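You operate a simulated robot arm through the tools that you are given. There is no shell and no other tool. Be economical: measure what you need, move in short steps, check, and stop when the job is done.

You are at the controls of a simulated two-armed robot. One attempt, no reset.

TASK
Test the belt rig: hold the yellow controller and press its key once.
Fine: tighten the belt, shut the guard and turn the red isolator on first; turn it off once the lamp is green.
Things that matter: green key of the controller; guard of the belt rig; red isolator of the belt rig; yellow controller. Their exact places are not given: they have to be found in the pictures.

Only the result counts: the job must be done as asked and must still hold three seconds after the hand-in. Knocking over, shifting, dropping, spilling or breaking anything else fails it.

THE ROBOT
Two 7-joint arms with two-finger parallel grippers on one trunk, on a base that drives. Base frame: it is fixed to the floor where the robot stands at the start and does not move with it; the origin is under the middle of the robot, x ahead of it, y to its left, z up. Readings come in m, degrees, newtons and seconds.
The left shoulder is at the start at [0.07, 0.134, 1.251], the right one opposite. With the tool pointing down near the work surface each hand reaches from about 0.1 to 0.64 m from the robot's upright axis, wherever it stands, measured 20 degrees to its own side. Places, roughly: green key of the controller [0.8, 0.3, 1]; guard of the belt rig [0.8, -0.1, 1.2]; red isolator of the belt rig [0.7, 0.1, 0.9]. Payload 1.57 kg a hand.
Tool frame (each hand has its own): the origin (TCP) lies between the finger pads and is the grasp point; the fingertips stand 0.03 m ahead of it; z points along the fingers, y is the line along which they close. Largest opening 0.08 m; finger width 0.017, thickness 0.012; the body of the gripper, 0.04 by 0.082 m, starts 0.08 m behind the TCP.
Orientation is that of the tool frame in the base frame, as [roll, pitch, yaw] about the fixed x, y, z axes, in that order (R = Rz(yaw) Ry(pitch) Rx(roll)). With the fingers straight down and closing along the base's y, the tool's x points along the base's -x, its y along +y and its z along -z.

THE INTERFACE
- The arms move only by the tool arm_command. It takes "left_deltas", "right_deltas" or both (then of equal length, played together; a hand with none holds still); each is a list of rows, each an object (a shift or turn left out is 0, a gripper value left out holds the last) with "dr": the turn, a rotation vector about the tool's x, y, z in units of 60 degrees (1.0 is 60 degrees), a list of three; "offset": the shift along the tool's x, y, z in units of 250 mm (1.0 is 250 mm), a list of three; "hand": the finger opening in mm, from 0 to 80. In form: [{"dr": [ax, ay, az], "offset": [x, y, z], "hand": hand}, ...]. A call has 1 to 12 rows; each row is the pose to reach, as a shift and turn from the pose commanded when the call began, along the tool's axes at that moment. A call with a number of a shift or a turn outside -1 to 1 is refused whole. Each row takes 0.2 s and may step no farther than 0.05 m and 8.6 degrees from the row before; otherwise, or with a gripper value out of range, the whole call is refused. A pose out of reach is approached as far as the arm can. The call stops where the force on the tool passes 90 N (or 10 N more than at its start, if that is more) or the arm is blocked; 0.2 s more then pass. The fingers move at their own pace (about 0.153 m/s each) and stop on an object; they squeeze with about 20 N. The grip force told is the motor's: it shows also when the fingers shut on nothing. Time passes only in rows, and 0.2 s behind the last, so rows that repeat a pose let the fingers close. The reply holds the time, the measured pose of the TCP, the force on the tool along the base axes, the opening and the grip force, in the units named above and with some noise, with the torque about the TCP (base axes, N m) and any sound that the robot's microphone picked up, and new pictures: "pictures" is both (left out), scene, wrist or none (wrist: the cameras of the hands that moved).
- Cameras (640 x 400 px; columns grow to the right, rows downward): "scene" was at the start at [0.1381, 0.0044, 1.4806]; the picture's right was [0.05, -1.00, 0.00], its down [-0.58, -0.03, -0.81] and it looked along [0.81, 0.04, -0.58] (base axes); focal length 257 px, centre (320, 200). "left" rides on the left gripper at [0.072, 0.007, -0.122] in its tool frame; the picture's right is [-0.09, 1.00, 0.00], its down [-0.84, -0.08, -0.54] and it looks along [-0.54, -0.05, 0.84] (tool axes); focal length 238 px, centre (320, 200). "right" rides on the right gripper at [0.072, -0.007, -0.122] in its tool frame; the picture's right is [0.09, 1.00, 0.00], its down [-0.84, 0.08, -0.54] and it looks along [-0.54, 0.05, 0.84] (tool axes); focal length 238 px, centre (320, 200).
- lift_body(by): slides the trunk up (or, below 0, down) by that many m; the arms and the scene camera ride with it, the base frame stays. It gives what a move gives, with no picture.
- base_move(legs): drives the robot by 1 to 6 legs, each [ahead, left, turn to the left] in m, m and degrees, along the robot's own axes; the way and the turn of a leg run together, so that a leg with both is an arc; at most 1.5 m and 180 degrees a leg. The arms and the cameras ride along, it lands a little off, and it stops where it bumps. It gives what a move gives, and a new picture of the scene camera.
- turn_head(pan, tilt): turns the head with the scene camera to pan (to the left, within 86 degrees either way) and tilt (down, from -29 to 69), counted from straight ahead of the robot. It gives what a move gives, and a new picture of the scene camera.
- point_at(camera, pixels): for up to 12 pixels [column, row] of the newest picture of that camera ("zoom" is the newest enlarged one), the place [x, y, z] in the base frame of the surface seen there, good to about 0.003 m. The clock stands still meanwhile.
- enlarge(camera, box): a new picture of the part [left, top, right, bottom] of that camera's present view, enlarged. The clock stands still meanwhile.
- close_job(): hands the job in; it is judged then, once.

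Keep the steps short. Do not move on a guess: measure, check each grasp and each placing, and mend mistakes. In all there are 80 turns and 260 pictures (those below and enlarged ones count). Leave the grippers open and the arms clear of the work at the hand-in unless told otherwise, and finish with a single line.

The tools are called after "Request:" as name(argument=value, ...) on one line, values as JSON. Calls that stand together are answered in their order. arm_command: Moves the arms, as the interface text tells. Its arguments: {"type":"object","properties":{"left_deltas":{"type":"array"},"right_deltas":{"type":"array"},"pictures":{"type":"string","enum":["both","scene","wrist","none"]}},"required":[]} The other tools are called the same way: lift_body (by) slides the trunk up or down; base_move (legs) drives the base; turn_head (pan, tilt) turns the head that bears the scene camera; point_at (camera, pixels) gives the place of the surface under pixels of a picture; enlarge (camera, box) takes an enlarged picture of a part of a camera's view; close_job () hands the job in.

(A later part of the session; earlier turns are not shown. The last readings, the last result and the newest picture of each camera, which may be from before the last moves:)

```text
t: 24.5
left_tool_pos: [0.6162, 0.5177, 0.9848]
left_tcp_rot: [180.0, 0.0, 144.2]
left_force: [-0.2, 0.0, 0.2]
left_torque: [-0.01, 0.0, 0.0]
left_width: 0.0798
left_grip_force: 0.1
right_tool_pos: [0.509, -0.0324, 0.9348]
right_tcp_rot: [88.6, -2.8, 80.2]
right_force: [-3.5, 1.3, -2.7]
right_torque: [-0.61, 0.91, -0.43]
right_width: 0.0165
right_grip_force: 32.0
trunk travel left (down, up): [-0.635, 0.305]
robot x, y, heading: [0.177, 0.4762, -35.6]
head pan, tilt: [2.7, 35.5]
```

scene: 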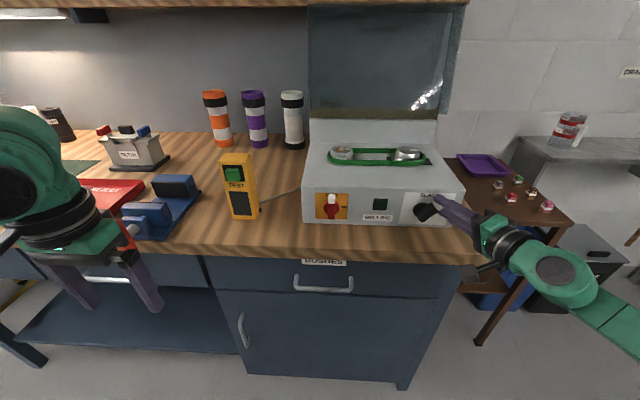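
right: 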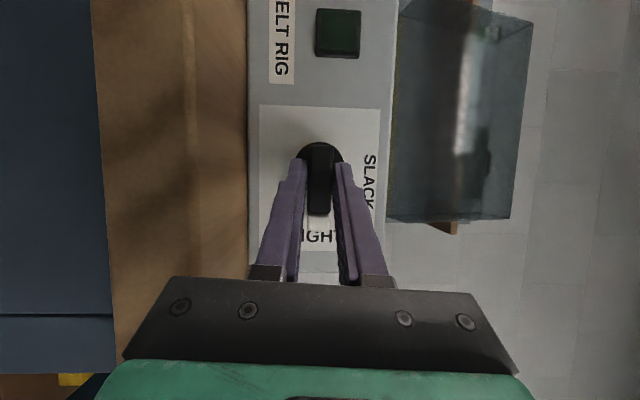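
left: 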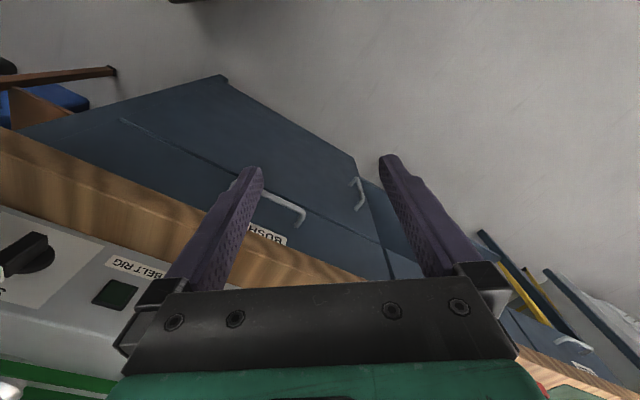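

The fin is firmly gripped and points at TIGHT. I'll open and back away along -d.

Request:
arm_command(right_deltas=[{"hand": 60}, {"hand": 60}, {"offset": [0.05, 0, -0.15], "hand": 60}, {"offset": [0.12, 0, -0.32]}], pictures="both")

Request:
enlarge(camera="scene", box=[300, 120, 480, 240])

```text
t: 25.5
left_tool_pos: [0.617, 0.5197, 0.9839]
left_tcp_rot: [180.0, 0.1, 144.2]
left_force: [0.0, 0.4, -0.1]
left_torque: [-0.02, 0.0, 0.02]
left_width: 0.0801
left_grip_force: 0.1
right_tool_pos: [0.4378, 0.0104, 0.9348]
right_tcp_rot: [88.5, -2.8, 80.2]
right_force: [-0.1, 0.2, -0.2]
right_torque: [0.03, 0.0, 0.0]
right_width: 0.06
right_grip_force: 0.1
trunk travel left (down, up): [-0.635, 0.305]
robot x, y, heading: [0.1814, 0.48, -35.6]
head pan, tilt: [2.7, 35.5]
```

scene: 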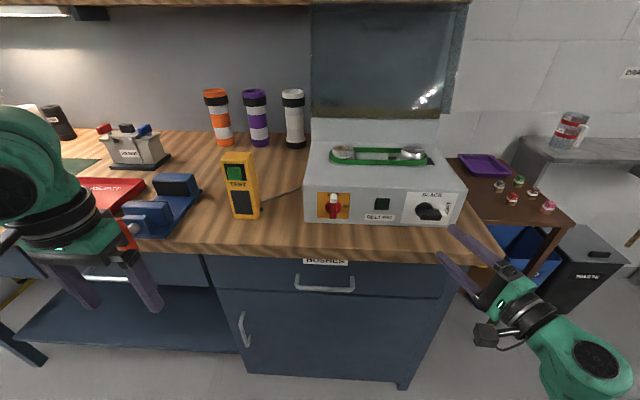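
right: 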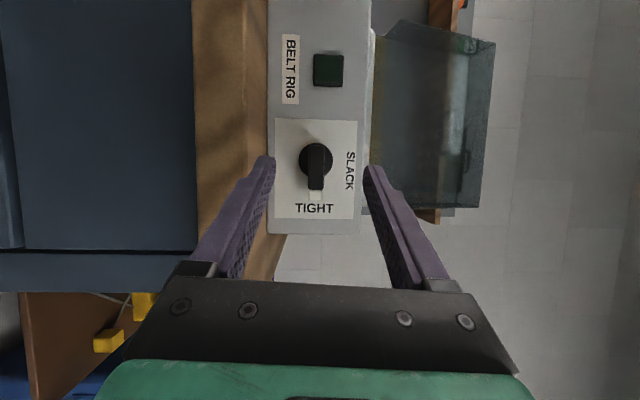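

```text
3.33 times, centred on (390, 180) of scene
```

zoom: 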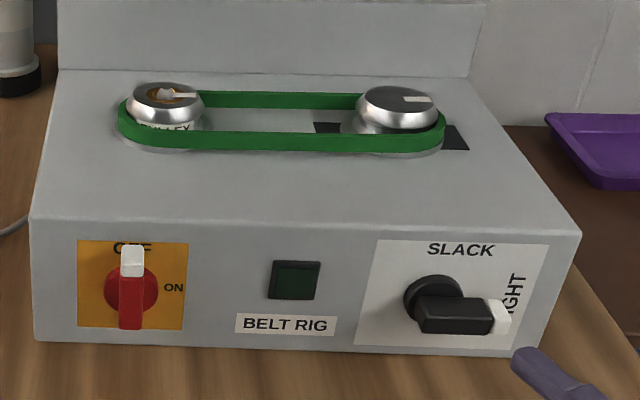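

The belt is tight and the knob is on TIGHT. Next is the guard. I'll raise the trunk 0.3 m and roll the right hand back so it closes sideways on the guard's right flange.

Request:
lift_body(by=0.3)

Request:
arm_command(right_deltas=[{"dr": [0.0546, 0, -0.112]}, {"dr": [0.109, 0, -0.225]}, {"dr": [0.164, 0, -0.337]}, {"dr": [0.219, 0, -0.45]}, {"dr": [0.273, 0, -0.562]}, {"dr": [0.328, 0, -0.674]}], pictures="none")

Request:
arm_command(right_deltas=[{"dr": [0.0546, 0, -0.112]}, {"dr": [0.109, 0, -0.225]}, {"dr": [0.164, 0, -0.337]}, {"dr": [0.219, 0, -0.45]}, {"dr": [0.273, 0, -0.562]}, {"dr": [0.328, 0, -0.674]}], pictures="scene")

```text
t: 28.5
left_tool_pos: [0.6172, 0.5175, 1.2853]
left_tcp_rot: [180.0, 0.1, 144.2]
left_force: [-0.2, 0.8, -0.1]
left_torque: [0.02, -0.01, 0.01]
left_width: 0.0799
left_grip_force: 0.1
right_tool_pos: [0.4376, 0.0089, 1.234]
right_tcp_rot: [88.6, -2.8, 80.2]
right_force: [-0.2, 0.4, 1.3]
right_torque: [0.0, -0.01, 0.0]
right_width: 0.0602
right_grip_force: 0.0
trunk travel left (down, up): [-0.935, 0.005]
robot x, y, heading: [0.1797, 0.4821, -36.0]
head pan, tilt: [2.7, 35.5]
```

```text
t: 29.9
left_tool_pos: [0.6186, 0.5187, 1.2842]
left_tcp_rot: [179.9, 0.0, 144.1]
left_force: [0.6, -0.2, 0.9]
left_torque: [0.01, -0.02, -0.05]
left_width: 0.0798
left_grip_force: 0.1
right_tool_pos: [0.4383, 0.01, 1.2333]
right_tcp_rot: [111.4, 36.9, 87.4]
right_force: [-0.3, 0.1, -0.3]
right_torque: [-0.01, 0.0, -0.01]
right_width: 0.0602
right_grip_force: 0.1
trunk travel left (down, up): [-0.935, 0.005]
robot x, y, heading: [0.1787, 0.4778, -36.0]
head pan, tilt: [2.7, 35.5]
```

```text
t: 31.3
left_tool_pos: [0.6164, 0.5186, 1.2832]
left_tcp_rot: [180.0, 0.1, 144.1]
left_force: [-0.9, -0.2, -0.8]
left_torque: [-0.02, 0.01, 0.0]
left_width: 0.0799
left_grip_force: 0.1
right_tool_pos: [0.4387, 0.0074, 1.2332]
right_tcp_rot: [173.0, 63.9, 137.9]
right_force: [-0.1, 0.3, -1.2]
right_torque: [0.01, -0.01, -0.02]
right_width: 0.0602
right_grip_force: 0.2
trunk travel left (down, up): [-0.935, 0.005]
robot x, y, heading: [0.1807, 0.4811, -35.6]
head pan, tilt: [2.7, 35.5]
```

scene: 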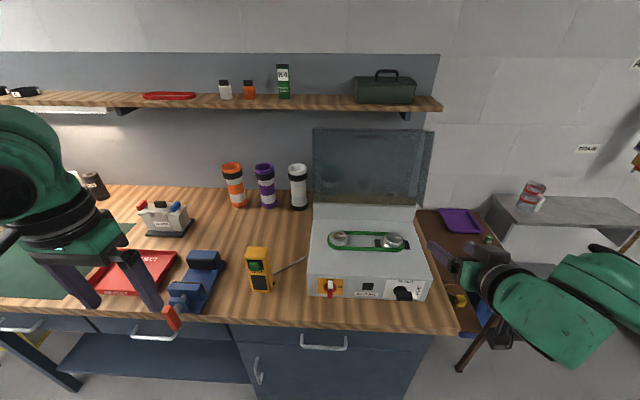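

Request:
base_move(legs=[[0.13, 0, 0]])

Request:
enlarge(camera="scene", box=[390, 110, 490, 230])

```text
t: 32.6
left_tool_pos: [0.7206, 0.4428, 1.2867]
left_tcp_rot: [179.9, 0.1, 144.1]
left_force: [-0.1, -0.3, 0.9]
left_torque: [0.01, -0.03, -0.01]
left_width: 0.08
left_grip_force: 0.1
right_tool_pos: [0.5414, -0.0669, 1.2363]
right_tcp_rot: [172.6, 64.1, 137.6]
right_force: [0.6, 0.0, 1.0]
right_torque: [-0.01, 0.0, 0.01]
right_width: 0.0602
right_grip_force: 0.0
trunk travel left (down, up): [-0.935, 0.005]
robot x, y, heading: [0.2856, 0.4066, -35.9]
head pan, tilt: [2.7, 35.5]
```

scene: 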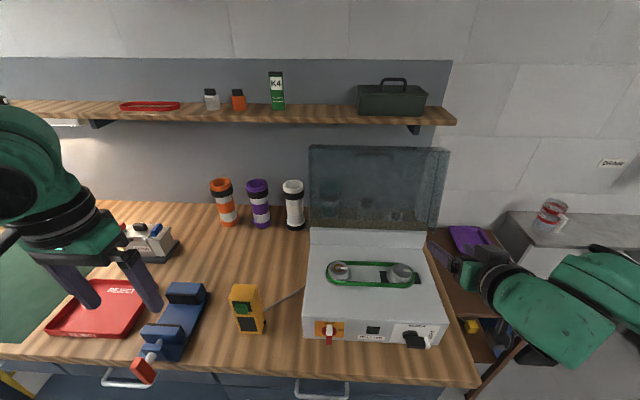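

```text
3.33 times, centred on (440, 170) of scene
```

zoom: 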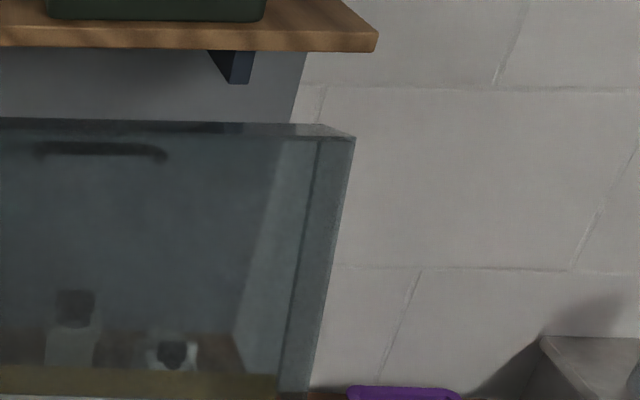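

Request:
point_at(camera="zoom", pixels=[[351, 142], [340, 200], [328, 270], [315, 350], [330, 200], [315, 270], [318, 132], [200, 128], [200, 134], [200, 200], [310, 200], [305, 160]])

```text
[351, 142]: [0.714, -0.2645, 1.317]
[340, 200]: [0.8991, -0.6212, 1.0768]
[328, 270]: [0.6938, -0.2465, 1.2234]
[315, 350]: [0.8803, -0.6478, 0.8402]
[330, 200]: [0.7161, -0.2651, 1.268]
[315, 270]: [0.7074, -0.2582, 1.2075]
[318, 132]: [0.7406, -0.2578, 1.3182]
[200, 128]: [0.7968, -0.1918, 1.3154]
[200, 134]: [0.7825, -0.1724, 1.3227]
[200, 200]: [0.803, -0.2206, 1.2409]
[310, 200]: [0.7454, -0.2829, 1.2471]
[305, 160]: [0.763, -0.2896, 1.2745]
```

The right flange is at u -0.2045, with its front edge at d 0.72 and the panel at d 0.785; there's also a top flange. I'll move the open hand to 6 cm in front of the flange at z 1.268.

Request:
arm_command(right_deltas=[{"offset": [-0.0886, -0.045, 0.119], "hand": 60}, {"offset": [-0.177, -0.09, 0.238]}, {"offset": [-0.266, -0.135, 0.356]}, {"offset": [-0.354, -0.18, 0.475]}, {"offset": [-0.443, -0.225, 0.594]}, {"offset": [-0.443, -0.225, 0.594]}], pictures="both")

```text
t: 34.0
left_tool_pos: [0.7238, 0.4417, 1.2845]
left_tcp_rot: [180.0, 0.1, 144.2]
left_force: [0.4, 0.2, 0.4]
left_torque: [-0.01, -0.03, 0.01]
left_width: 0.0801
left_grip_force: 0.1
right_tool_pos: [0.6594, -0.2216, 1.2645]
right_tcp_rot: [172.9, 63.9, 137.8]
right_force: [-0.5, 0.7, -0.2]
right_torque: [0.0, -0.01, -0.02]
right_width: 0.0602
right_grip_force: 0.1
trunk travel left (down, up): [-0.935, 0.005]
robot x, y, heading: [0.2874, 0.4053, -35.9]
head pan, tilt: [2.7, 35.5]
```

scene: 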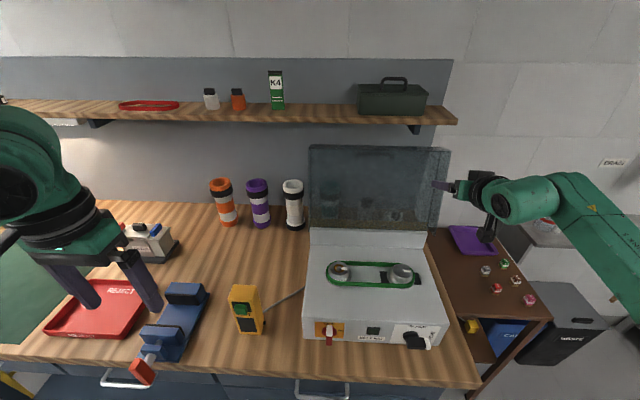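
right: 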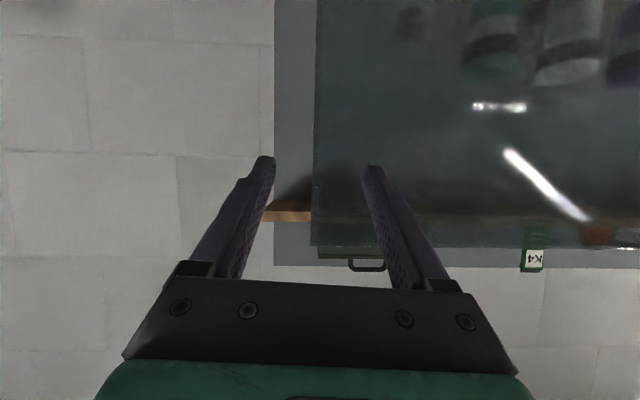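

The flange edge, at column 313, lies between the fingers (270 and 370). I'll go forward 70 mm and close.

Request:
arm_command(right_deltas=[{"offset": [-0.061, 0, 0.126], "hand": 60}, {"offset": [-0.122, 0, 0.252]}, {"offset": [-0.122, 0, 0.252], "hand": 0}, {"offset": [-0.122, 0, 0.252], "hand": 0}, {"offset": [-0.122, 0, 0.252], "hand": 0}], pictures="wrist")

```text
t: 35.2
left_tool_pos: [0.724, 0.4396, 1.284]
left_tcp_rot: [180.0, -0.2, 144.2]
left_force: [0.3, 0.1, 0.1]
left_torque: [0.0, 0.0, 0.0]
left_width: 0.08
left_grip_force: 0.1
right_tool_pos: [0.7165, -0.2649, 1.2611]
right_tcp_rot: [173.0, 63.8, 137.6]
right_force: [1.5, -0.6, -3.9]
right_torque: [-1.0, 0.3, -0.95]
right_width: 0.0059
right_grip_force: 25.3
trunk travel left (down, up): [-0.935, 0.005]
robot x, y, heading: [0.2873, 0.4029, -35.8]
head pan, tilt: [2.7, 35.5]
```

right: 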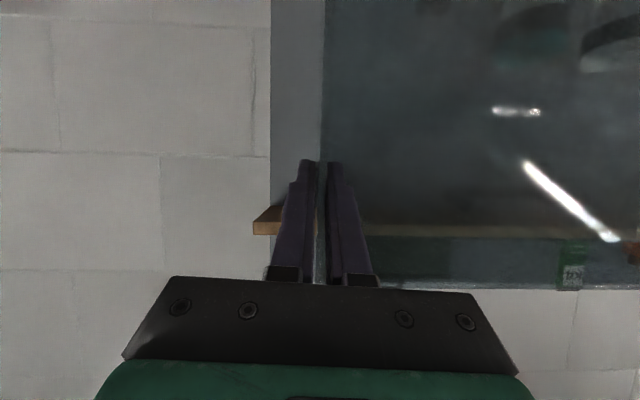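

The guard flange is gripped at 5.9 mm. I'll swing it forward about its hinge, near d 0.733 and z 1.06, through 45°.

Request:
arm_command(right_deltas=[{"offset": [0.062, 0, -0.11], "hand": 0}, {"offset": [0.14, -0.002, -0.209]}, {"offset": [0.233, -0.005, -0.295]}, {"offset": [0.338, -0.008, -0.364]}, {"offset": [0.453, -0.013, -0.417]}], pictures="both")

```text
t: 36.4
left_tool_pos: [0.7228, 0.4409, 1.2839]
left_tcp_rot: [-180.0, 0.1, 144.1]
left_force: [0.8, 0.7, 0.0]
left_torque: [0.02, 0.05, 0.0]
left_width: 0.08
left_grip_force: 0.1
right_tool_pos: [0.5986, -0.1797, 1.2079]
right_tcp_rot: [172.8, 63.8, 137.7]
right_force: [-2.0, -1.6, 1.4]
right_torque: [-1.1, 0.23, -1.07]
right_width: 0.0058
right_grip_force: 25.7
trunk travel left (down, up): [-0.935, 0.005]
robot x, y, heading: [0.2843, 0.4036, -35.9]
head pan, tilt: [2.7, 35.5]
```

scene: 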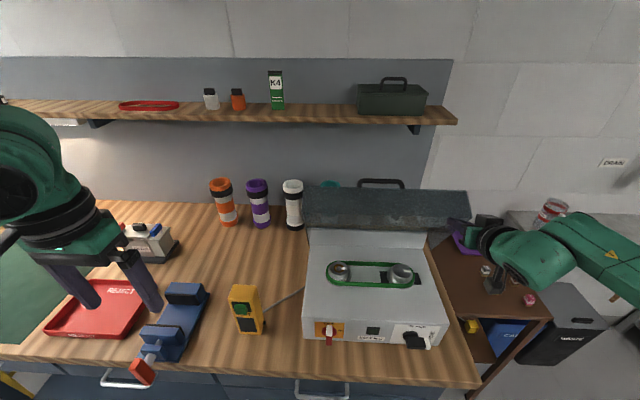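
right: 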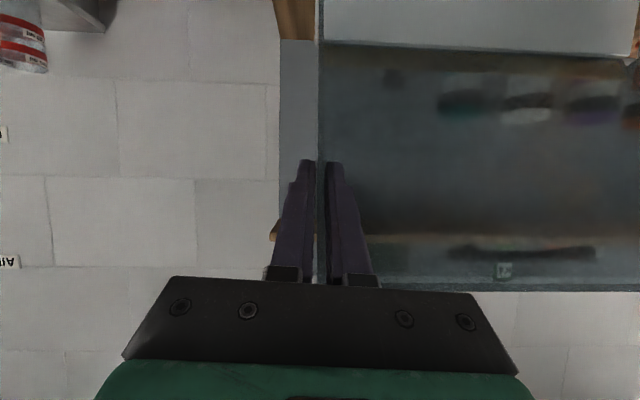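

Forces are low and the guard is 31° past vertical. I'll carry on another 27° with the hand pitching along, so the guard's front lip doesn't hit the finger.

Request:
arm_command(right_deltas=[{"offset": [0.121, -0.005, -0.034], "dr": [0, -0.14, 0], "hand": 0}, {"offset": [0.247, -0.011, -0.049], "dr": [0, -0.28, 0]}, {"offset": [0.372, -0.018, -0.044], "dr": [0, -0.42, 0]}], pictures="both")

```text
t: 37.2
left_tool_pos: [0.7219, 0.4406, 1.2854]
left_tcp_rot: [179.8, 0.2, 144.2]
left_force: [-0.1, -0.4, -0.5]
left_torque: [0.01, -0.01, 0.0]
left_width: 0.0801
left_grip_force: 0.2
right_tool_pos: [0.5808, -0.1663, 1.1819]
right_tcp_rot: [169.3, 72.1, 134.0]
right_force: [-5.8, 1.3, -3.8]
right_torque: [-0.18, 1.22, -1.25]
right_width: 0.0057
right_grip_force: 26.0
right hand out of reach, approached as far as the arm can: row 2, 3
trunk travel left (down, up): [-0.935, 0.005]
robot x, y, heading: [0.2879, 0.4027, -35.9]
head pan, tilt: [2.7, 35.5]
```

scene: 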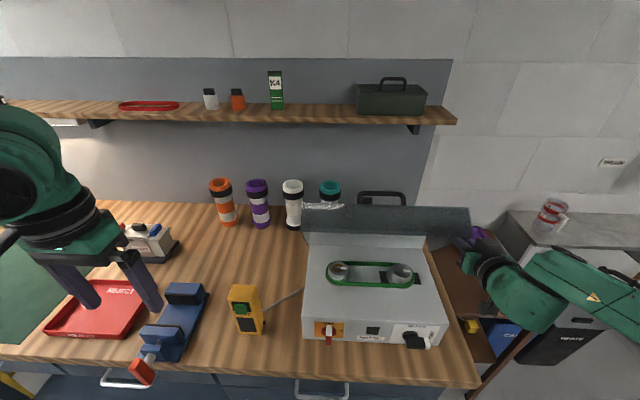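
right: 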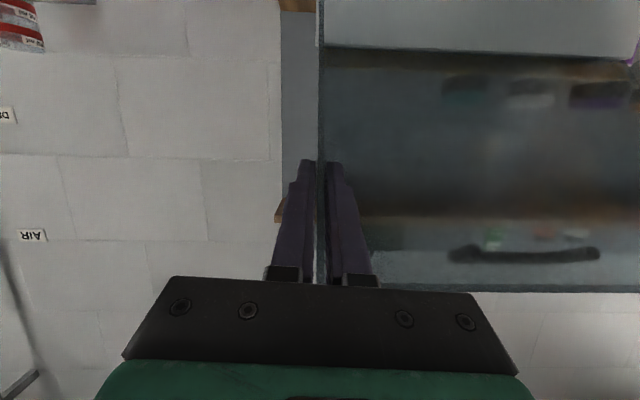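

The wrist limit is reached at about 54° of swing. I'll open slightly and see whether the guard stays or settles on the finger.

Request:
arm_command(right_deltas=[{"hand": 22}, {"hand": 22}], pictures="both")

```text
t: 37.8
left_tool_pos: [0.723, 0.4432, 1.2852]
left_tcp_rot: [-180.0, 0.0, 144.2]
left_force: [1.0, 0.2, 0.1]
left_torque: [0.04, 0.02, 0.0]
left_width: 0.08
left_grip_force: 0.1
right_tool_pos: [0.5839, -0.166, 1.1823]
right_tcp_rot: [169.4, 72.2, 134.1]
right_force: [0.1, 1.2, -1.1]
right_torque: [-0.05, 0.0, -0.02]
right_width: 0.0229
right_grip_force: 0.6
trunk travel left (down, up): [-0.935, 0.005]
robot x, y, heading: [0.2859, 0.4006, -35.8]
head pan, tilt: [2.7, 35.5]
```

scene: 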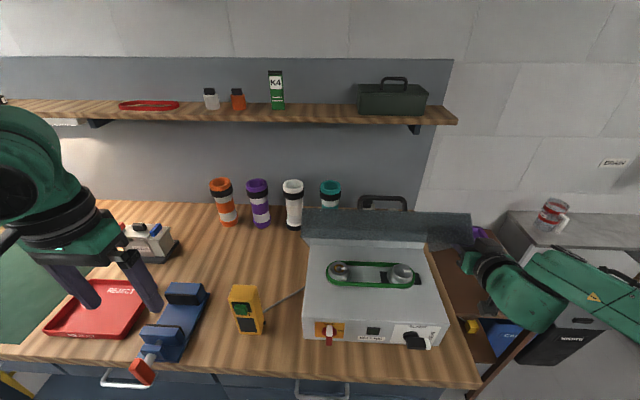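
right: 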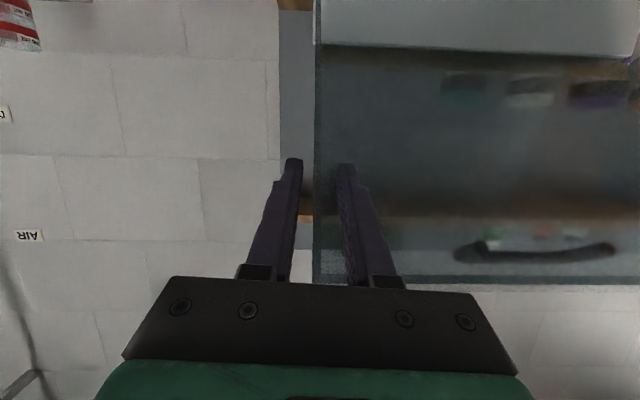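

The guard sagged only slightly, so the hinge is stiff or damped. I'll withdraw the hand by backing the base 13 cm.

Request:
base_move(legs=[[-0.13, 0, 0]])

```text
t: 39.1
left_tool_pos: [0.6224, 0.5149, 1.2835]
left_tcp_rot: [180.0, -0.1, 144.2]
left_force: [0.9, -0.6, 0.0]
left_torque: [0.02, -0.03, -0.01]
left_width: 0.0801
left_grip_force: 0.0
right_tool_pos: [0.4836, -0.0939, 1.1815]
right_tcp_rot: [169.6, 72.1, 134.3]
right_force: [-0.3, 0.7, -1.2]
right_torque: [0.01, 0.03, 0.0]
right_width: 0.0223
right_grip_force: 0.1
trunk travel left (down, up): [-0.935, 0.005]
robot x, y, heading: [0.1818, 0.4774, -35.8]
head pan, tilt: [2.7, 35.5]
```

scene: 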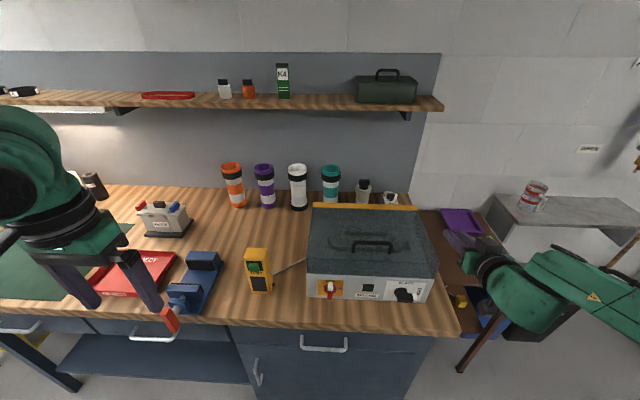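

The guard has dropped and looks shut. I'll check that it's level and touching the rig.

Request:
enlarge(camera="scene", box=[290, 190, 460, 310])

Request:
point_at(camera="zoom", pixels=[[100, 70], [430, 75], [70, 220], [500, 230], [280, 225], [280, 245], [280, 120], [300, 165], [140, 370], [150, 345]])

```text
3.33 times, centred on (375, 250) of scene
```

zoom: 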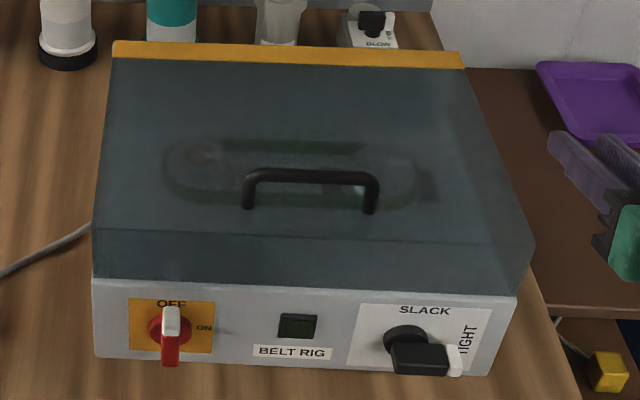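

```text
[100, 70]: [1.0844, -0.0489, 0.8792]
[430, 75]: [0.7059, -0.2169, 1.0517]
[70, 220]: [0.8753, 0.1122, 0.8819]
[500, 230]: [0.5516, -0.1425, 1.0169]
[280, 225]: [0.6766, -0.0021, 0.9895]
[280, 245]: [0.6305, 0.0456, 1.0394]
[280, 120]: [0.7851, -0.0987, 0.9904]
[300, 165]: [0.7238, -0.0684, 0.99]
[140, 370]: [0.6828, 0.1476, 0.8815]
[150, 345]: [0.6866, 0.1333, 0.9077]
```

The guard is shut and rests flat. Now the isolator. I'll bring the right hand back to the 26° tilt behind the bench edge, shift the base left 0.11 m, and lower the trunk 0.3 m.

Request:
arm_command(right_deltas=[{"offset": [-0.022, 0.1, -0.133], "dr": [0, 0.07, 0], "hand": 60}, {"offset": [-0.044, 0.2, -0.266], "dr": [0, 0.14, 0]}, {"offset": [-0.066, 0.303, -0.399], "dr": [0, 0.14, 0]}, {"offset": [-0.066, 0.303, -0.399], "dr": [0, 0.14, 0]}], pictures="none")

Request:
base_move(legs=[[0, 0.107, 0]])

```text
t: 40.1
left_tool_pos: [0.619, 0.5164, 1.2846]
left_tcp_rot: [180.0, 0.0, 144.2]
left_force: [0.2, -0.7, 0.0]
left_torque: [-0.02, -0.05, 0.01]
left_width: 0.08
left_grip_force: 0.1
right_tool_pos: [0.4498, 0.0224, 1.2347]
right_tcp_rot: [172.7, 63.9, 137.7]
right_force: [-0.4, -0.2, 0.4]
right_torque: [0.02, -0.01, -0.02]
right_width: 0.0599
right_grip_force: 0.1
trunk travel left (down, up): [-0.935, 0.005]
robot x, y, heading: [0.1778, 0.4797, -35.8]
head pan, tilt: [2.7, 35.5]
```

```text
t: 41.2
left_tool_pos: [0.6797, 0.5999, 1.2857]
left_tcp_rot: [179.7, 0.0, 144.1]
left_force: [0.0, 0.3, -0.3]
left_torque: [0.04, -0.02, 0.0]
left_width: 0.0803
left_grip_force: 0.0
right_tool_pos: [0.5094, 0.1053, 1.2336]
right_tcp_rot: [172.2, 63.8, 136.9]
right_force: [0.1, -0.9, -0.5]
right_torque: [0.03, 0.01, 0.02]
right_width: 0.0599
right_grip_force: 0.1
trunk travel left (down, up): [-0.935, 0.005]
robot x, y, heading: [0.2439, 0.5675, -35.8]
head pan, tilt: [2.7, 35.5]
```

scene: 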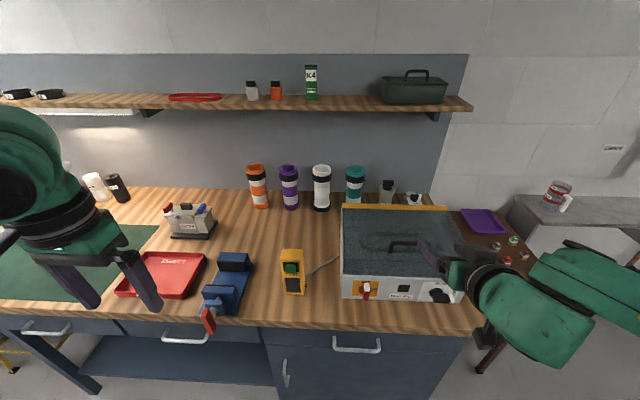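

The hand is behind the bench edge (tip d 0.378, edge 0.395). I'll lower the trunk 0.285 m and move the hand 0.108 m left, in front of the isolator.

Request:
lift_body(by=-0.285)

Request:
arm_command(right_deltas=[{"offset": [0, 0.144, 0], "hand": 55}, {"offset": [0, 0.288, 0]}, {"offset": [0, 0.432, 0]}, {"offset": [0, 0.432, 0]}], pictures="wrist")

```text
t: 44.1
left_tool_pos: [0.6817, 0.605, 0.9991]
left_tcp_rot: [-180.0, 0.1, 144.1]
left_force: [0.2, 1.0, -0.8]
left_torque: [-0.04, 0.01, 0.0]
left_width: 0.0801
left_grip_force: 0.1
right_tool_pos: [0.5133, 0.1099, 0.9493]
right_tcp_rot: [172.7, 63.9, 137.5]
right_force: [0.6, -1.0, -0.6]
right_torque: [-0.01, 0.05, -0.02]
right_width: 0.0599
right_grip_force: 0.1
trunk travel left (down, up): [-0.65, 0.29]
robot x, y, heading: [0.2433, 0.5653, -35.8]
head pan, tilt: [2.7, 35.5]
```

```text
t: 45.1
left_tool_pos: [0.6805, 0.6035, 0.9997]
left_tcp_rot: [-179.9, 0.0, 144.1]
left_force: [-0.1, -0.2, -0.2]
left_torque: [0.02, 0.01, 0.02]
left_width: 0.0796
left_grip_force: 0.1
right_tool_pos: [0.5756, 0.1953, 0.9556]
right_tcp_rot: [172.8, 63.9, 137.6]
right_force: [0.2, -0.3, 0.2]
right_torque: [-0.02, -0.02, 0.03]
right_width: 0.0549
right_grip_force: 0.0
trunk travel left (down, up): [-0.65, 0.29]
robot x, y, heading: [0.2452, 0.5673, -35.9]
head pan, tilt: [2.7, 35.5]
```

right: 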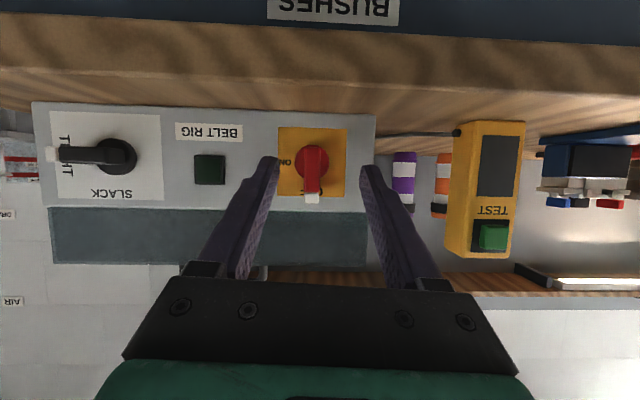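

Request:
enlarge(camera="right", box=[270, 115, 360, 215])

Request:
point_at(camera="zoom", pixels=[[255, 185], [385, 180], [315, 130], [315, 200], [315, 280], [305, 325], [275, 140], [355, 140]])

```text
4.00 times, centred on (315, 165) of right
```

zoom: 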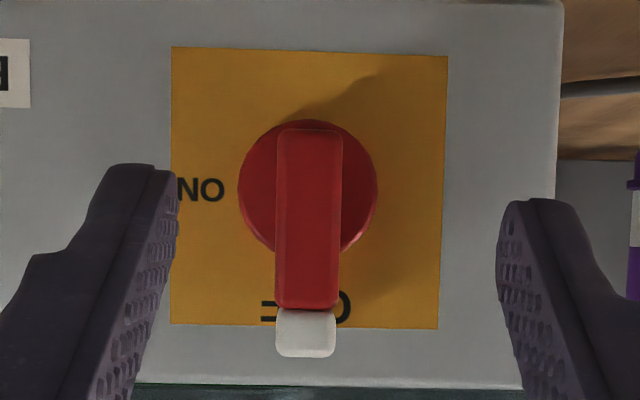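

```text
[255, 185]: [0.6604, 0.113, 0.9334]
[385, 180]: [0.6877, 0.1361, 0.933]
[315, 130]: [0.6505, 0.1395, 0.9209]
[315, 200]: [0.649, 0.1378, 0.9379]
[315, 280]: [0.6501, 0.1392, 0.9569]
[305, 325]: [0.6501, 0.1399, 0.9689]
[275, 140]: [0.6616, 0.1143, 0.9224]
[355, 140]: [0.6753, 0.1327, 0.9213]
```

The isolator axis is at u -0.491, z 0.936, and the fin front is at d 0.4457. I'll move in so the fingertips straddle the fin on the axis, then close.

Request:
arm_command(right_deltas=[{"offset": [-0.03, -0.021, 0.1], "hand": 55}, {"offset": [-0.075, -0.021, 0.2]}, {"offset": [-0.121, -0.021, 0.308]}, {"offset": [-0.121, -0.021, 0.308]}, {"offset": [-0.121, -0.021, 0.308], "hand": 5}, {"offset": [-0.121, -0.021, 0.308], "hand": 5}, {"offset": [-0.121, -0.021, 0.308], "hand": 5}], pictures="wrist")

```text
t: 46.7
left_tool_pos: [0.6825, 0.6031, 0.999]
left_tcp_rot: [-180.0, -0.1, 144.1]
left_force: [1.2, -0.2, -0.5]
left_torque: [0.0, 0.0, -0.02]
left_width: 0.0801
left_grip_force: 0.0
right_tool_pos: [0.6393, 0.1448, 0.9485]
right_tcp_rot: [172.7, 63.9, 137.5]
right_force: [-1.2, -2.6, 0.9]
right_torque: [-0.07, 0.03, -0.31]
right_width: 0.0158
right_grip_force: 31.2
trunk travel left (down, up): [-0.65, 0.29]
robot x, y, heading: [0.2456, 0.5654, -35.6]
head pan, tilt: [2.7, 35.5]
```

right: 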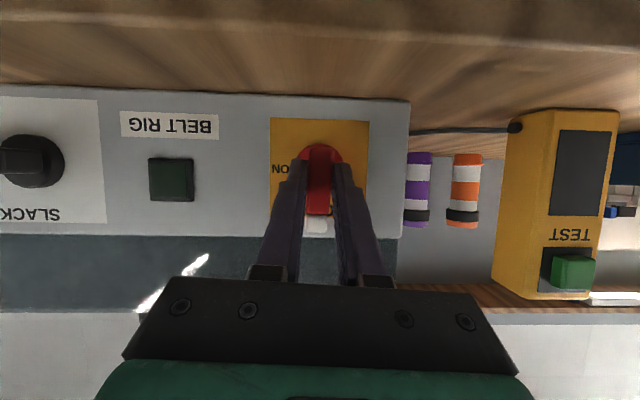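

Solid grip on the isolator fin at 15.8 mm. I'll rotate it clockwise 66° about its axis.

Request:
arm_command(right_deltas=[{"offset": [0, -0.007, 0], "dr": [-0.0597, 0, 0.1239], "hand": 5}, {"offset": [0.001, -0.014, 0.0005], "dr": [-0.1194, 0, 0.2478]}, {"offset": [0.003, -0.021, 0.0015], "dr": [-0.179, 0, 0.3717]}, {"offset": [0.006, -0.028, 0.003], "dr": [-0.2387, 0, 0.4956]}, {"offset": [0.0095, -0.034, 0.0045], "dr": [-0.2984, 0, 0.6194]}, {"offset": [0.014, -0.039, 0.0066], "dr": [-0.358, 0, 0.7433]}, {"offset": [0.019, -0.044, 0.009], "dr": [-0.4178, 0, 0.8672]}, {"offset": [0.0244, -0.048, 0.0117], "dr": [-0.4774, 0, 0.991]}], pictures="wrist")

```text
t: 48.5
left_tool_pos: [0.6808, 0.6033, 0.9993]
left_tcp_rot: [179.9, 0.1, 144.1]
left_force: [-0.5, 0.2, 0.6]
left_torque: [0.0, 0.0, -0.02]
left_width: 0.0799
left_grip_force: 0.1
right_tool_pos: [0.6316, 0.1357, 0.9401]
right_tcp_rot: [99.7, 18.4, 81.5]
right_force: [-11.6, 2.4, -9.6]
right_torque: [0.01, 0.23, 0.59]
right_width: 0.0159
right_grip_force: 31.4
trunk travel left (down, up): [-0.65, 0.29]
robot x, y, heading: [0.2474, 0.5661, -35.9]
head pan, tilt: [2.7, 35.5]
```

right: 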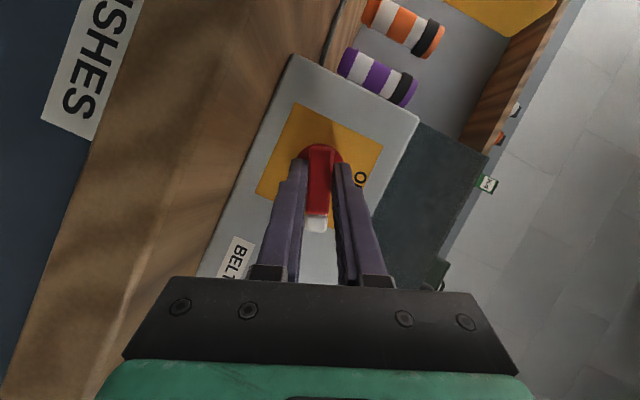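

It turned cleanly. I'll do the remaining 25°.

Request:
arm_command(right_deltas=[{"offset": [0.001, -0.007, 0.001], "dr": [-0.06, 0, 0.125], "hand": 5}, {"offset": [0.003, -0.014, 0.001], "dr": [-0.12, 0, 0.25]}, {"offset": [0.004, -0.021, 0.002], "dr": [-0.181, 0, 0.376]}, {"offset": [0.004, -0.021, 0.002], "dr": [-0.181, 0, 0.376]}], pictures="both")

```text
t: 49.5
left_tool_pos: [0.6812, 0.603, 0.9999]
left_tcp_rot: [179.9, 0.1, 144.2]
left_force: [-0.1, 0.5, -0.1]
left_torque: [0.0, -0.02, 0.02]
left_width: 0.0802
left_grip_force: 0.0
right_tool_pos: [0.6321, 0.1348, 0.9344]
right_tcp_rot: [88.5, -4.1, 79.9]
right_force: [-16.2, 5.3, -16.8]
right_torque: [-0.48, 1.13, -0.49]
right_width: 0.0167
right_grip_force: 31.8
trunk travel left (down, up): [-0.65, 0.29]
robot x, y, heading: [0.2446, 0.5639, -35.9]
head pan, tilt: [2.7, 35.5]
```

scene: 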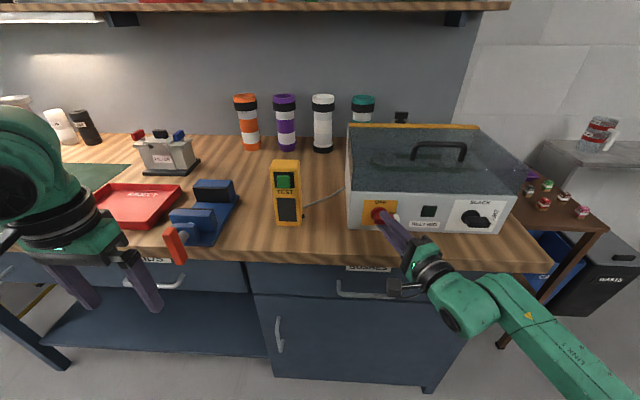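
right: 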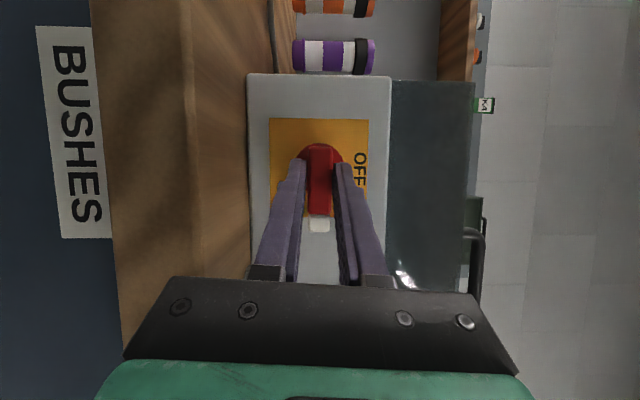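

The isolator is on ON. I'll open and back off along -d, then check the rig.

Request:
arm_command(right_deltas=[{"hand": 55}, {"hand": 55}, {"offset": [0.06, 0, -0.12]}, {"offset": [0.12, 0, -0.25]}, {"offset": [0.17, 0, -0.36]}], pictures="scene")

Request:
enlarge(camera="scene", box=[250, 140, 430, 250])

```text
t: 50.7
left_tool_pos: [0.6811, 0.6036, 0.9993]
left_tcp_rot: [180.0, 0.1, 144.2]
left_force: [0.3, 0.1, 0.4]
left_torque: [-0.04, 0.04, -0.02]
left_width: 0.0801
left_grip_force: 0.1
right_tool_pos: [0.5502, 0.1933, 0.9364]
right_tcp_rot: [88.2, -3.8, 79.9]
right_force: [0.3, -0.5, 0.9]
right_torque: [-0.03, 0.02, 0.01]
right_width: 0.0554
right_grip_force: 0.2
trunk travel left (down, up): [-0.65, 0.29]
robot x, y, heading: [0.2436, 0.5617, -35.7]
head pan, tilt: [2.7, 35.5]
```

scene: 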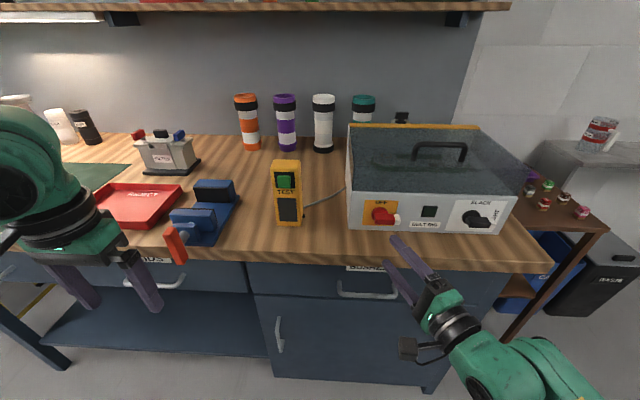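

```text
3.56 times, centred on (340, 195) of scene
```

zoom: 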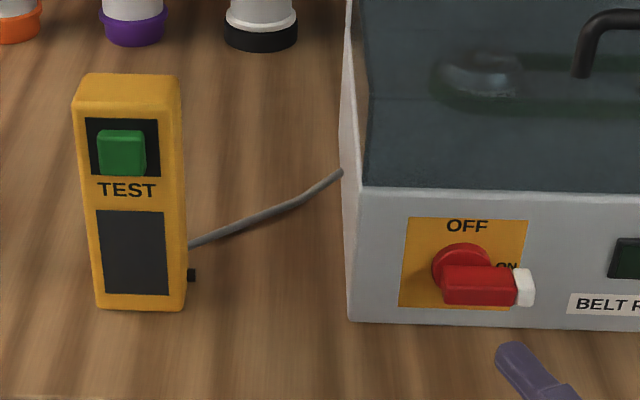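

The isolator is on. Now the controller: I'll measure its box and key from this head-on view.

Request:
point_at(camera="zoom", pixels=[[121, 150], [105, 150], [142, 150], [121, 172], [121, 136], [80, 104], [174, 104], [92, 78], [172, 78], [130, 80], [100, 300], [180, 300]])

```text
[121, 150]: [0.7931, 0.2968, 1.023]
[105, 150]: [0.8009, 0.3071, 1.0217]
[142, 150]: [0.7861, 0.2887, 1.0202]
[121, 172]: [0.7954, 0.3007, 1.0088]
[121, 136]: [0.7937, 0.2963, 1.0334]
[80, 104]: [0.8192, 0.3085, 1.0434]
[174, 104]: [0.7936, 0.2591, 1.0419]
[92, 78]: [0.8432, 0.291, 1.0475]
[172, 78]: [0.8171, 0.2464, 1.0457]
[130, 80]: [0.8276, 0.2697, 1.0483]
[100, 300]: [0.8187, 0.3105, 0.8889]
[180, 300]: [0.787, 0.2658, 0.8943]
```

The box spans u -0.732…-0.675, d 0.483…0.52, top at 1.046. The key centre is at u -0.7055, d 0.4696, z 1.0215. I'll raise the trunk 0.1 m, drive 6 cm closer, and bring the left hand above the controller.

Request:
lift_body(by=0.12)

Request:
base_move(legs=[[0.06, 0, 0]])

```text
t: 52.2
left_tool_pos: [0.6823, 0.6037, 1.1192]
left_tcp_rot: [179.9, 0.0, 144.1]
left_force: [0.1, -0.1, 0.3]
left_torque: [-0.01, 0.01, -0.01]
left_width: 0.0798
left_grip_force: 0.1
right_tool_pos: [0.5515, 0.1926, 1.0565]
right_tcp_rot: [88.4, -3.8, 80.0]
right_force: [-0.8, 0.0, 0.6]
right_torque: [-0.01, -0.02, -0.03]
right_width: 0.0551
right_grip_force: 0.0
trunk travel left (down, up): [-0.77, 0.17]
robot x, y, heading: [0.2428, 0.5658, -35.6]
head pan, tilt: [2.7, 35.5]
```

```text
t: 53.2
left_tool_pos: [0.727, 0.5722, 1.1207]
left_tcp_rot: [-180.0, 0.2, 144.2]
left_force: [0.3, -0.1, 0.2]
left_torque: [-0.03, 0.03, 0.0]
left_width: 0.0799
left_grip_force: 0.1
right_tool_pos: [0.5983, 0.161, 1.0577]
right_tcp_rot: [88.2, -3.9, 80.2]
right_force: [-0.2, -0.3, -0.3]
right_torque: [-0.01, 0.02, -0.02]
right_width: 0.0552
right_grip_force: 0.0
trunk travel left (down, up): [-0.77, 0.17]
robot x, y, heading: [0.2928, 0.5306, -35.6]
head pan, tilt: [2.7, 35.5]
```

scene: 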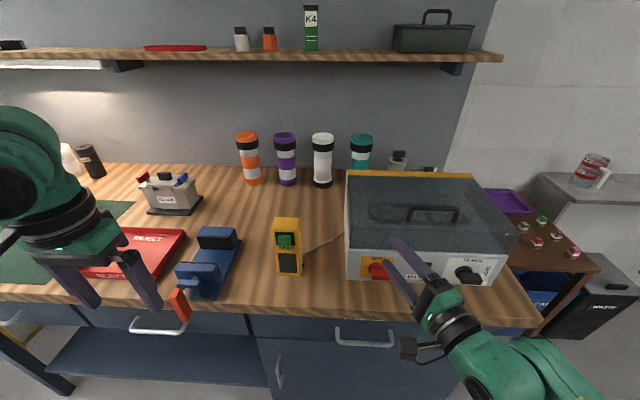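

Request:
arm_command(left_deltas=[{"offset": [-0.14, -0.106, 0], "hand": 80}, {"offset": [-0.28, -0.212, 0]}, {"offset": [-0.42, -0.318, 0]}, {"offset": [-0.56, -0.425, 0]}, {"offset": [-0.7, -0.531, 0]}, {"offset": [-0.84, -0.637, 0]}, {"offset": [-0.98, -0.744, 0]}, {"offset": [-0.98, -0.744, 0]}], pictures="both")

```text
t: 55.0
left_tool_pos: [0.7989, 0.3438, 1.1103]
left_tcp_rot: [180.0, 0.0, 144.2]
left_force: [0.4, 0.5, -0.3]
left_torque: [-0.02, -0.02, 0.0]
left_width: 0.08
left_grip_force: 0.1
left hand out of reach, approached as far as the arm can: row 6, 7, 8
right_tool_pos: [0.6007, 0.1581, 1.0553]
right_tcp_rot: [88.4, -4.0, 80.0]
right_force: [0.6, -0.4, -0.3]
right_torque: [0.0, 0.02, 0.01]
right_width: 0.0549
right_grip_force: 0.1
trunk travel left (down, up): [-0.77, 0.17]
robot x, y, heading: [0.2912, 0.5309, -35.8]
head pan, tilt: [2.7, 35.5]
```

scene: 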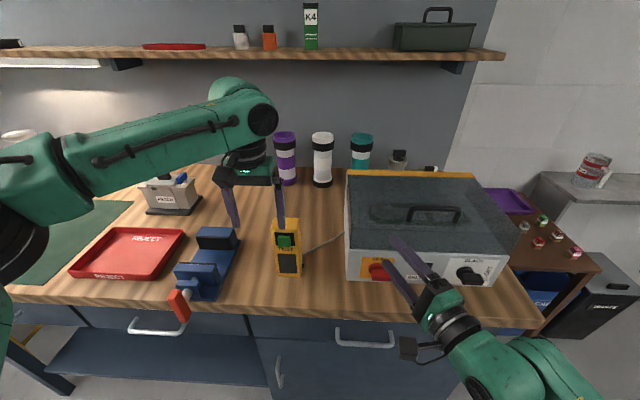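
left: 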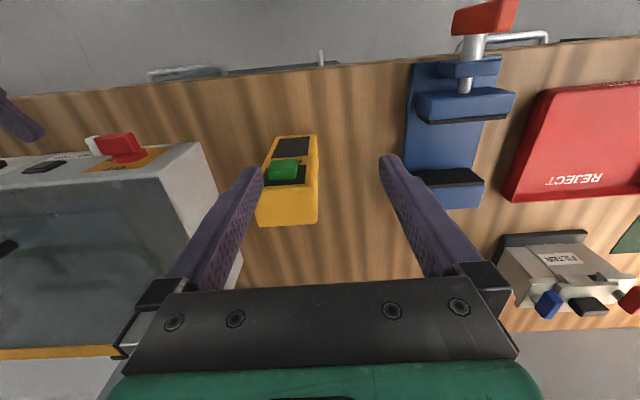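

The left hand is short by about 5 cm. I'll raise the right hand clear of the guard, then shift the base 6 cm ahead and 4 cm right. The left tips at z 1.08 clear the controller top at 1.046.

Request:
arm_command(right_deltas=[{"offset": [0, 0.15, 0], "hand": 0}, {"offset": [0, 0.3, 0]}, {"offset": [0, 0.44, 0]}, {"offset": [0, 0.44, 0]}], pictures="none")

Request:
base_move(legs=[[0.055, -0.04, 0]])

```text
t: 56.0
left_tool_pos: [0.7979, 0.3437, 1.1108]
left_tcp_rot: [180.0, 0.0, 144.2]
left_force: [0.2, -0.5, 0.3]
left_torque: [0.0, 0.02, 0.01]
left_width: 0.0797
left_grip_force: 0.1
right_tool_pos: [0.5975, 0.1514, 1.1663]
right_tcp_rot: [88.3, -3.9, 80.0]
right_force: [0.5, -0.3, 1.0]
right_torque: [0.0, 0.02, 0.01]
right_width: 0.0002
right_grip_force: 19.7
trunk travel left (down, up): [-0.77, 0.17]
robot x, y, heading: [0.2912, 0.5282, -35.7]
head pan, tilt: [2.7, 35.5]
```

```text
t: 57.0
left_tool_pos: [0.8177, 0.2831, 1.1118]
left_tcp_rot: [-179.8, 0.3, 144.1]
left_force: [0.6, 0.3, -0.3]
left_torque: [-0.04, 0.0, -0.01]
left_width: 0.08
left_grip_force: 0.1
right_tool_pos: [0.6166, 0.0917, 1.1679]
right_tcp_rot: [88.3, -3.7, 80.1]
right_force: [-0.3, 0.1, 0.0]
right_torque: [0.01, 0.0, -0.04]
right_width: 0.0
right_grip_force: 19.9
trunk travel left (down, up): [-0.77, 0.17]
robot x, y, heading: [0.3133, 0.4652, -35.6]
head pan, tilt: [2.7, 35.5]
```

scene: 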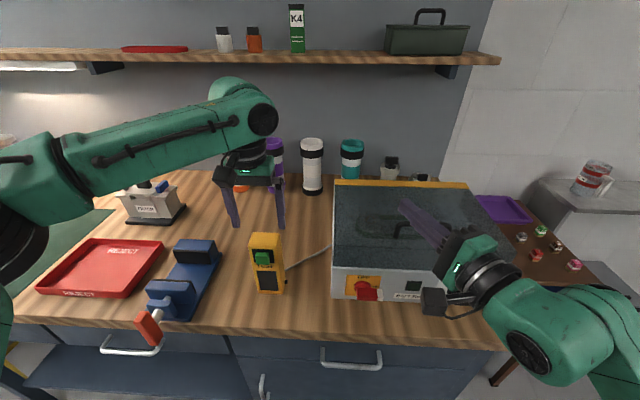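

The left hand is over the controller (d 0.498, u -0.708). I'll nudge it 4.5 mm right, lower it 2 cm, and check alignment before going around the box.

Request:
arm_command(left_deltas=[{"offset": [-0.01, -0.018, 0.08], "hand": 80}, {"offset": [-0.01, -0.018, 0.08]}], pictures="wrist")

```text
t: 57.6
left_tool_pos: [0.8168, 0.2776, 1.0898]
left_tcp_rot: [-179.8, 0.3, 144.3]
left_force: [-0.6, 0.7, -0.4]
left_torque: [-0.03, -0.02, 0.0]
left_width: 0.0797
left_grip_force: 0.1
right_tool_pos: [0.6184, 0.0895, 1.1675]
right_tcp_rot: [88.3, -4.0, 80.1]
right_force: [-0.1, -0.1, -0.7]
right_torque: [-0.03, -0.01, 0.01]
right_width: 0.0001
right_grip_force: 19.9
trunk travel left (down, up): [-0.77, 0.17]
robot x, y, heading: [0.3164, 0.4655, -35.9]
head pan, tilt: [2.7, 35.5]
```

left: 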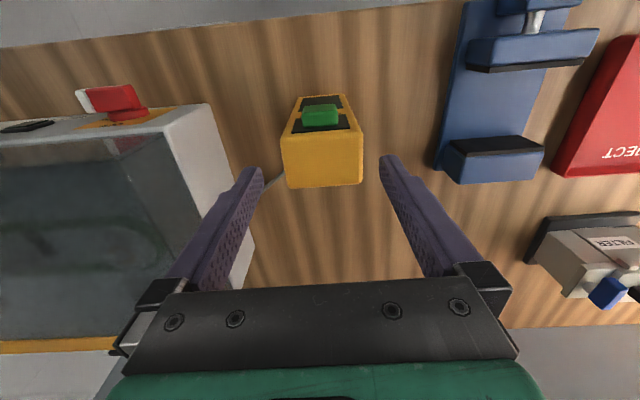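

Centred: box columns 282–362 sit between fingers at 258 and 388. I'll lower 85 mm to z 1.005 and close gently.

Request:
arm_command(left_deltas=[{"offset": [0, 0, 0.11], "hand": 80}, {"offset": [0, 0, 0.22]}, {"offset": [0, 0, 0.34]}, {"offset": [0, 0, 0.34]}], pictures="both")

```text
t: 58.6
left_tool_pos: [0.8146, 0.2825, 1.0063]
left_tcp_rot: [-179.9, 0.2, 144.2]
left_force: [0.8, 0.0, -0.5]
left_torque: [0.0, 0.03, 0.04]
left_width: 0.0799
left_grip_force: 0.1
left hand out of reach, approached as far as the arm can: row 3, 4
right_tool_pos: [0.6167, 0.088, 1.1659]
right_tcp_rot: [88.3, -3.8, 80.1]
right_force: [0.3, 0.3, -0.1]
right_torque: [0.0, 0.02, 0.0]
right_width: 0.0001
right_grip_force: 20.0
trunk travel left (down, up): [-0.77, 0.17]
robot x, y, heading: [0.3151, 0.467, -35.6]
head pan, tilt: [2.7, 35.5]
```

scene: 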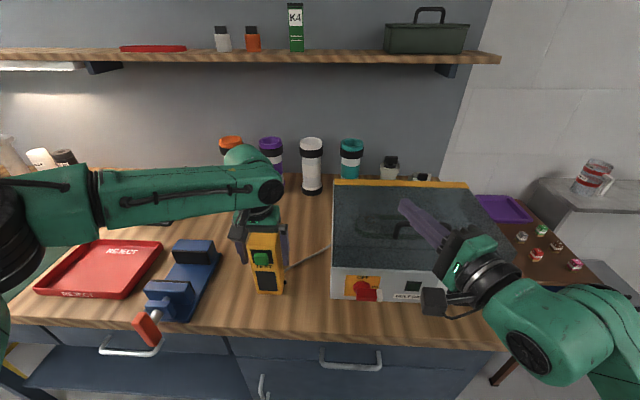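
left: 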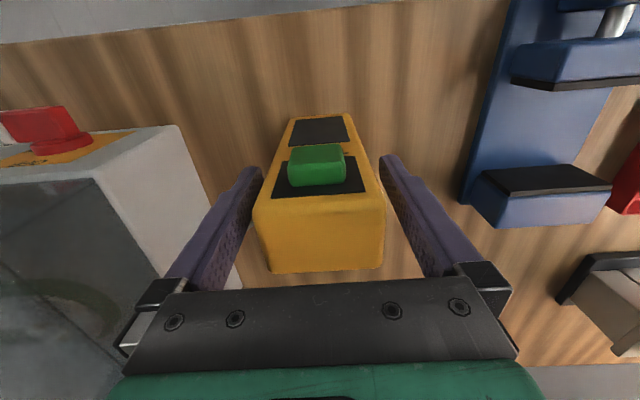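

The fingers straddle the box. I'll trim 2 mm right and close on it.

Request:
arm_command(left_deltas=[{"offset": [0, -0.008, 0], "hand": 80}, {"offset": [0, -0.008, 0], "hand": 64}, {"offset": [0, -0.008, 0], "hand": 50}, {"offset": [0, -0.008, 0], "hand": 40}, {"offset": [0, -0.008, 0], "hand": 40}], pictures="wrist")

Request:
enlarge(camera="scene", box=[210, 200, 330, 310])

Request:
point_at(camera="left", pixels=[[316, 165], [295, 165], [340, 165], [316, 152], [316, 182], [270, 235], [370, 235]])

```text
t: 59.8
left_tool_pos: [0.8145, 0.283, 1.0083]
left_tcp_rot: [-179.8, 0.1, 144.2]
left_force: [0.4, 0.0, 1.5]
left_torque: [0.18, -0.09, -0.02]
left_width: 0.0617
left_grip_force: 20.4
right_tool_pos: [0.618, 0.0898, 1.1653]
right_tcp_rot: [88.4, -3.9, 80.1]
right_force: [-0.5, 0.1, 0.0]
right_torque: [0.0, -0.02, 0.01]
right_width: 0.0001
right_grip_force: 19.5
trunk travel left (down, up): [-0.77, 0.17]
robot x, y, heading: [0.3162, 0.4667, -35.6]
head pan, tilt: [2.7, 35.5]
```

left: 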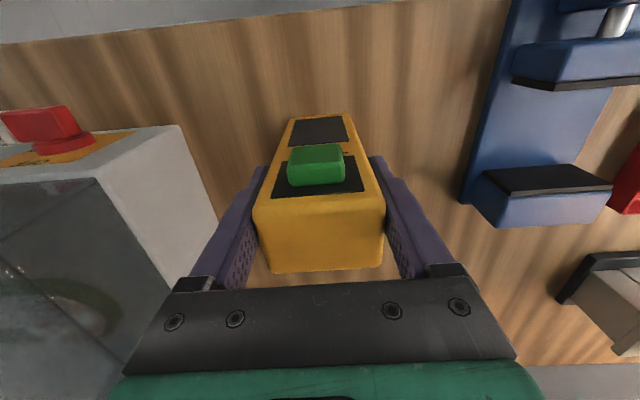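

```text
3.64 times, centred on (270, 255) of scene
```

zoom: 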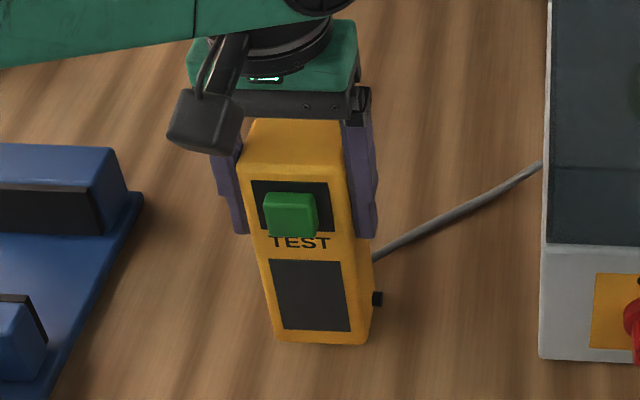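

```text
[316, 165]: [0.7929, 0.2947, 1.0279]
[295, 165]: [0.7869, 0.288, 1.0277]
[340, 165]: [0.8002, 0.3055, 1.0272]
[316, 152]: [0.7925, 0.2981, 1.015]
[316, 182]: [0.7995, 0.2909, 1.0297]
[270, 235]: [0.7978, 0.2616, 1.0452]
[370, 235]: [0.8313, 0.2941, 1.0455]
```

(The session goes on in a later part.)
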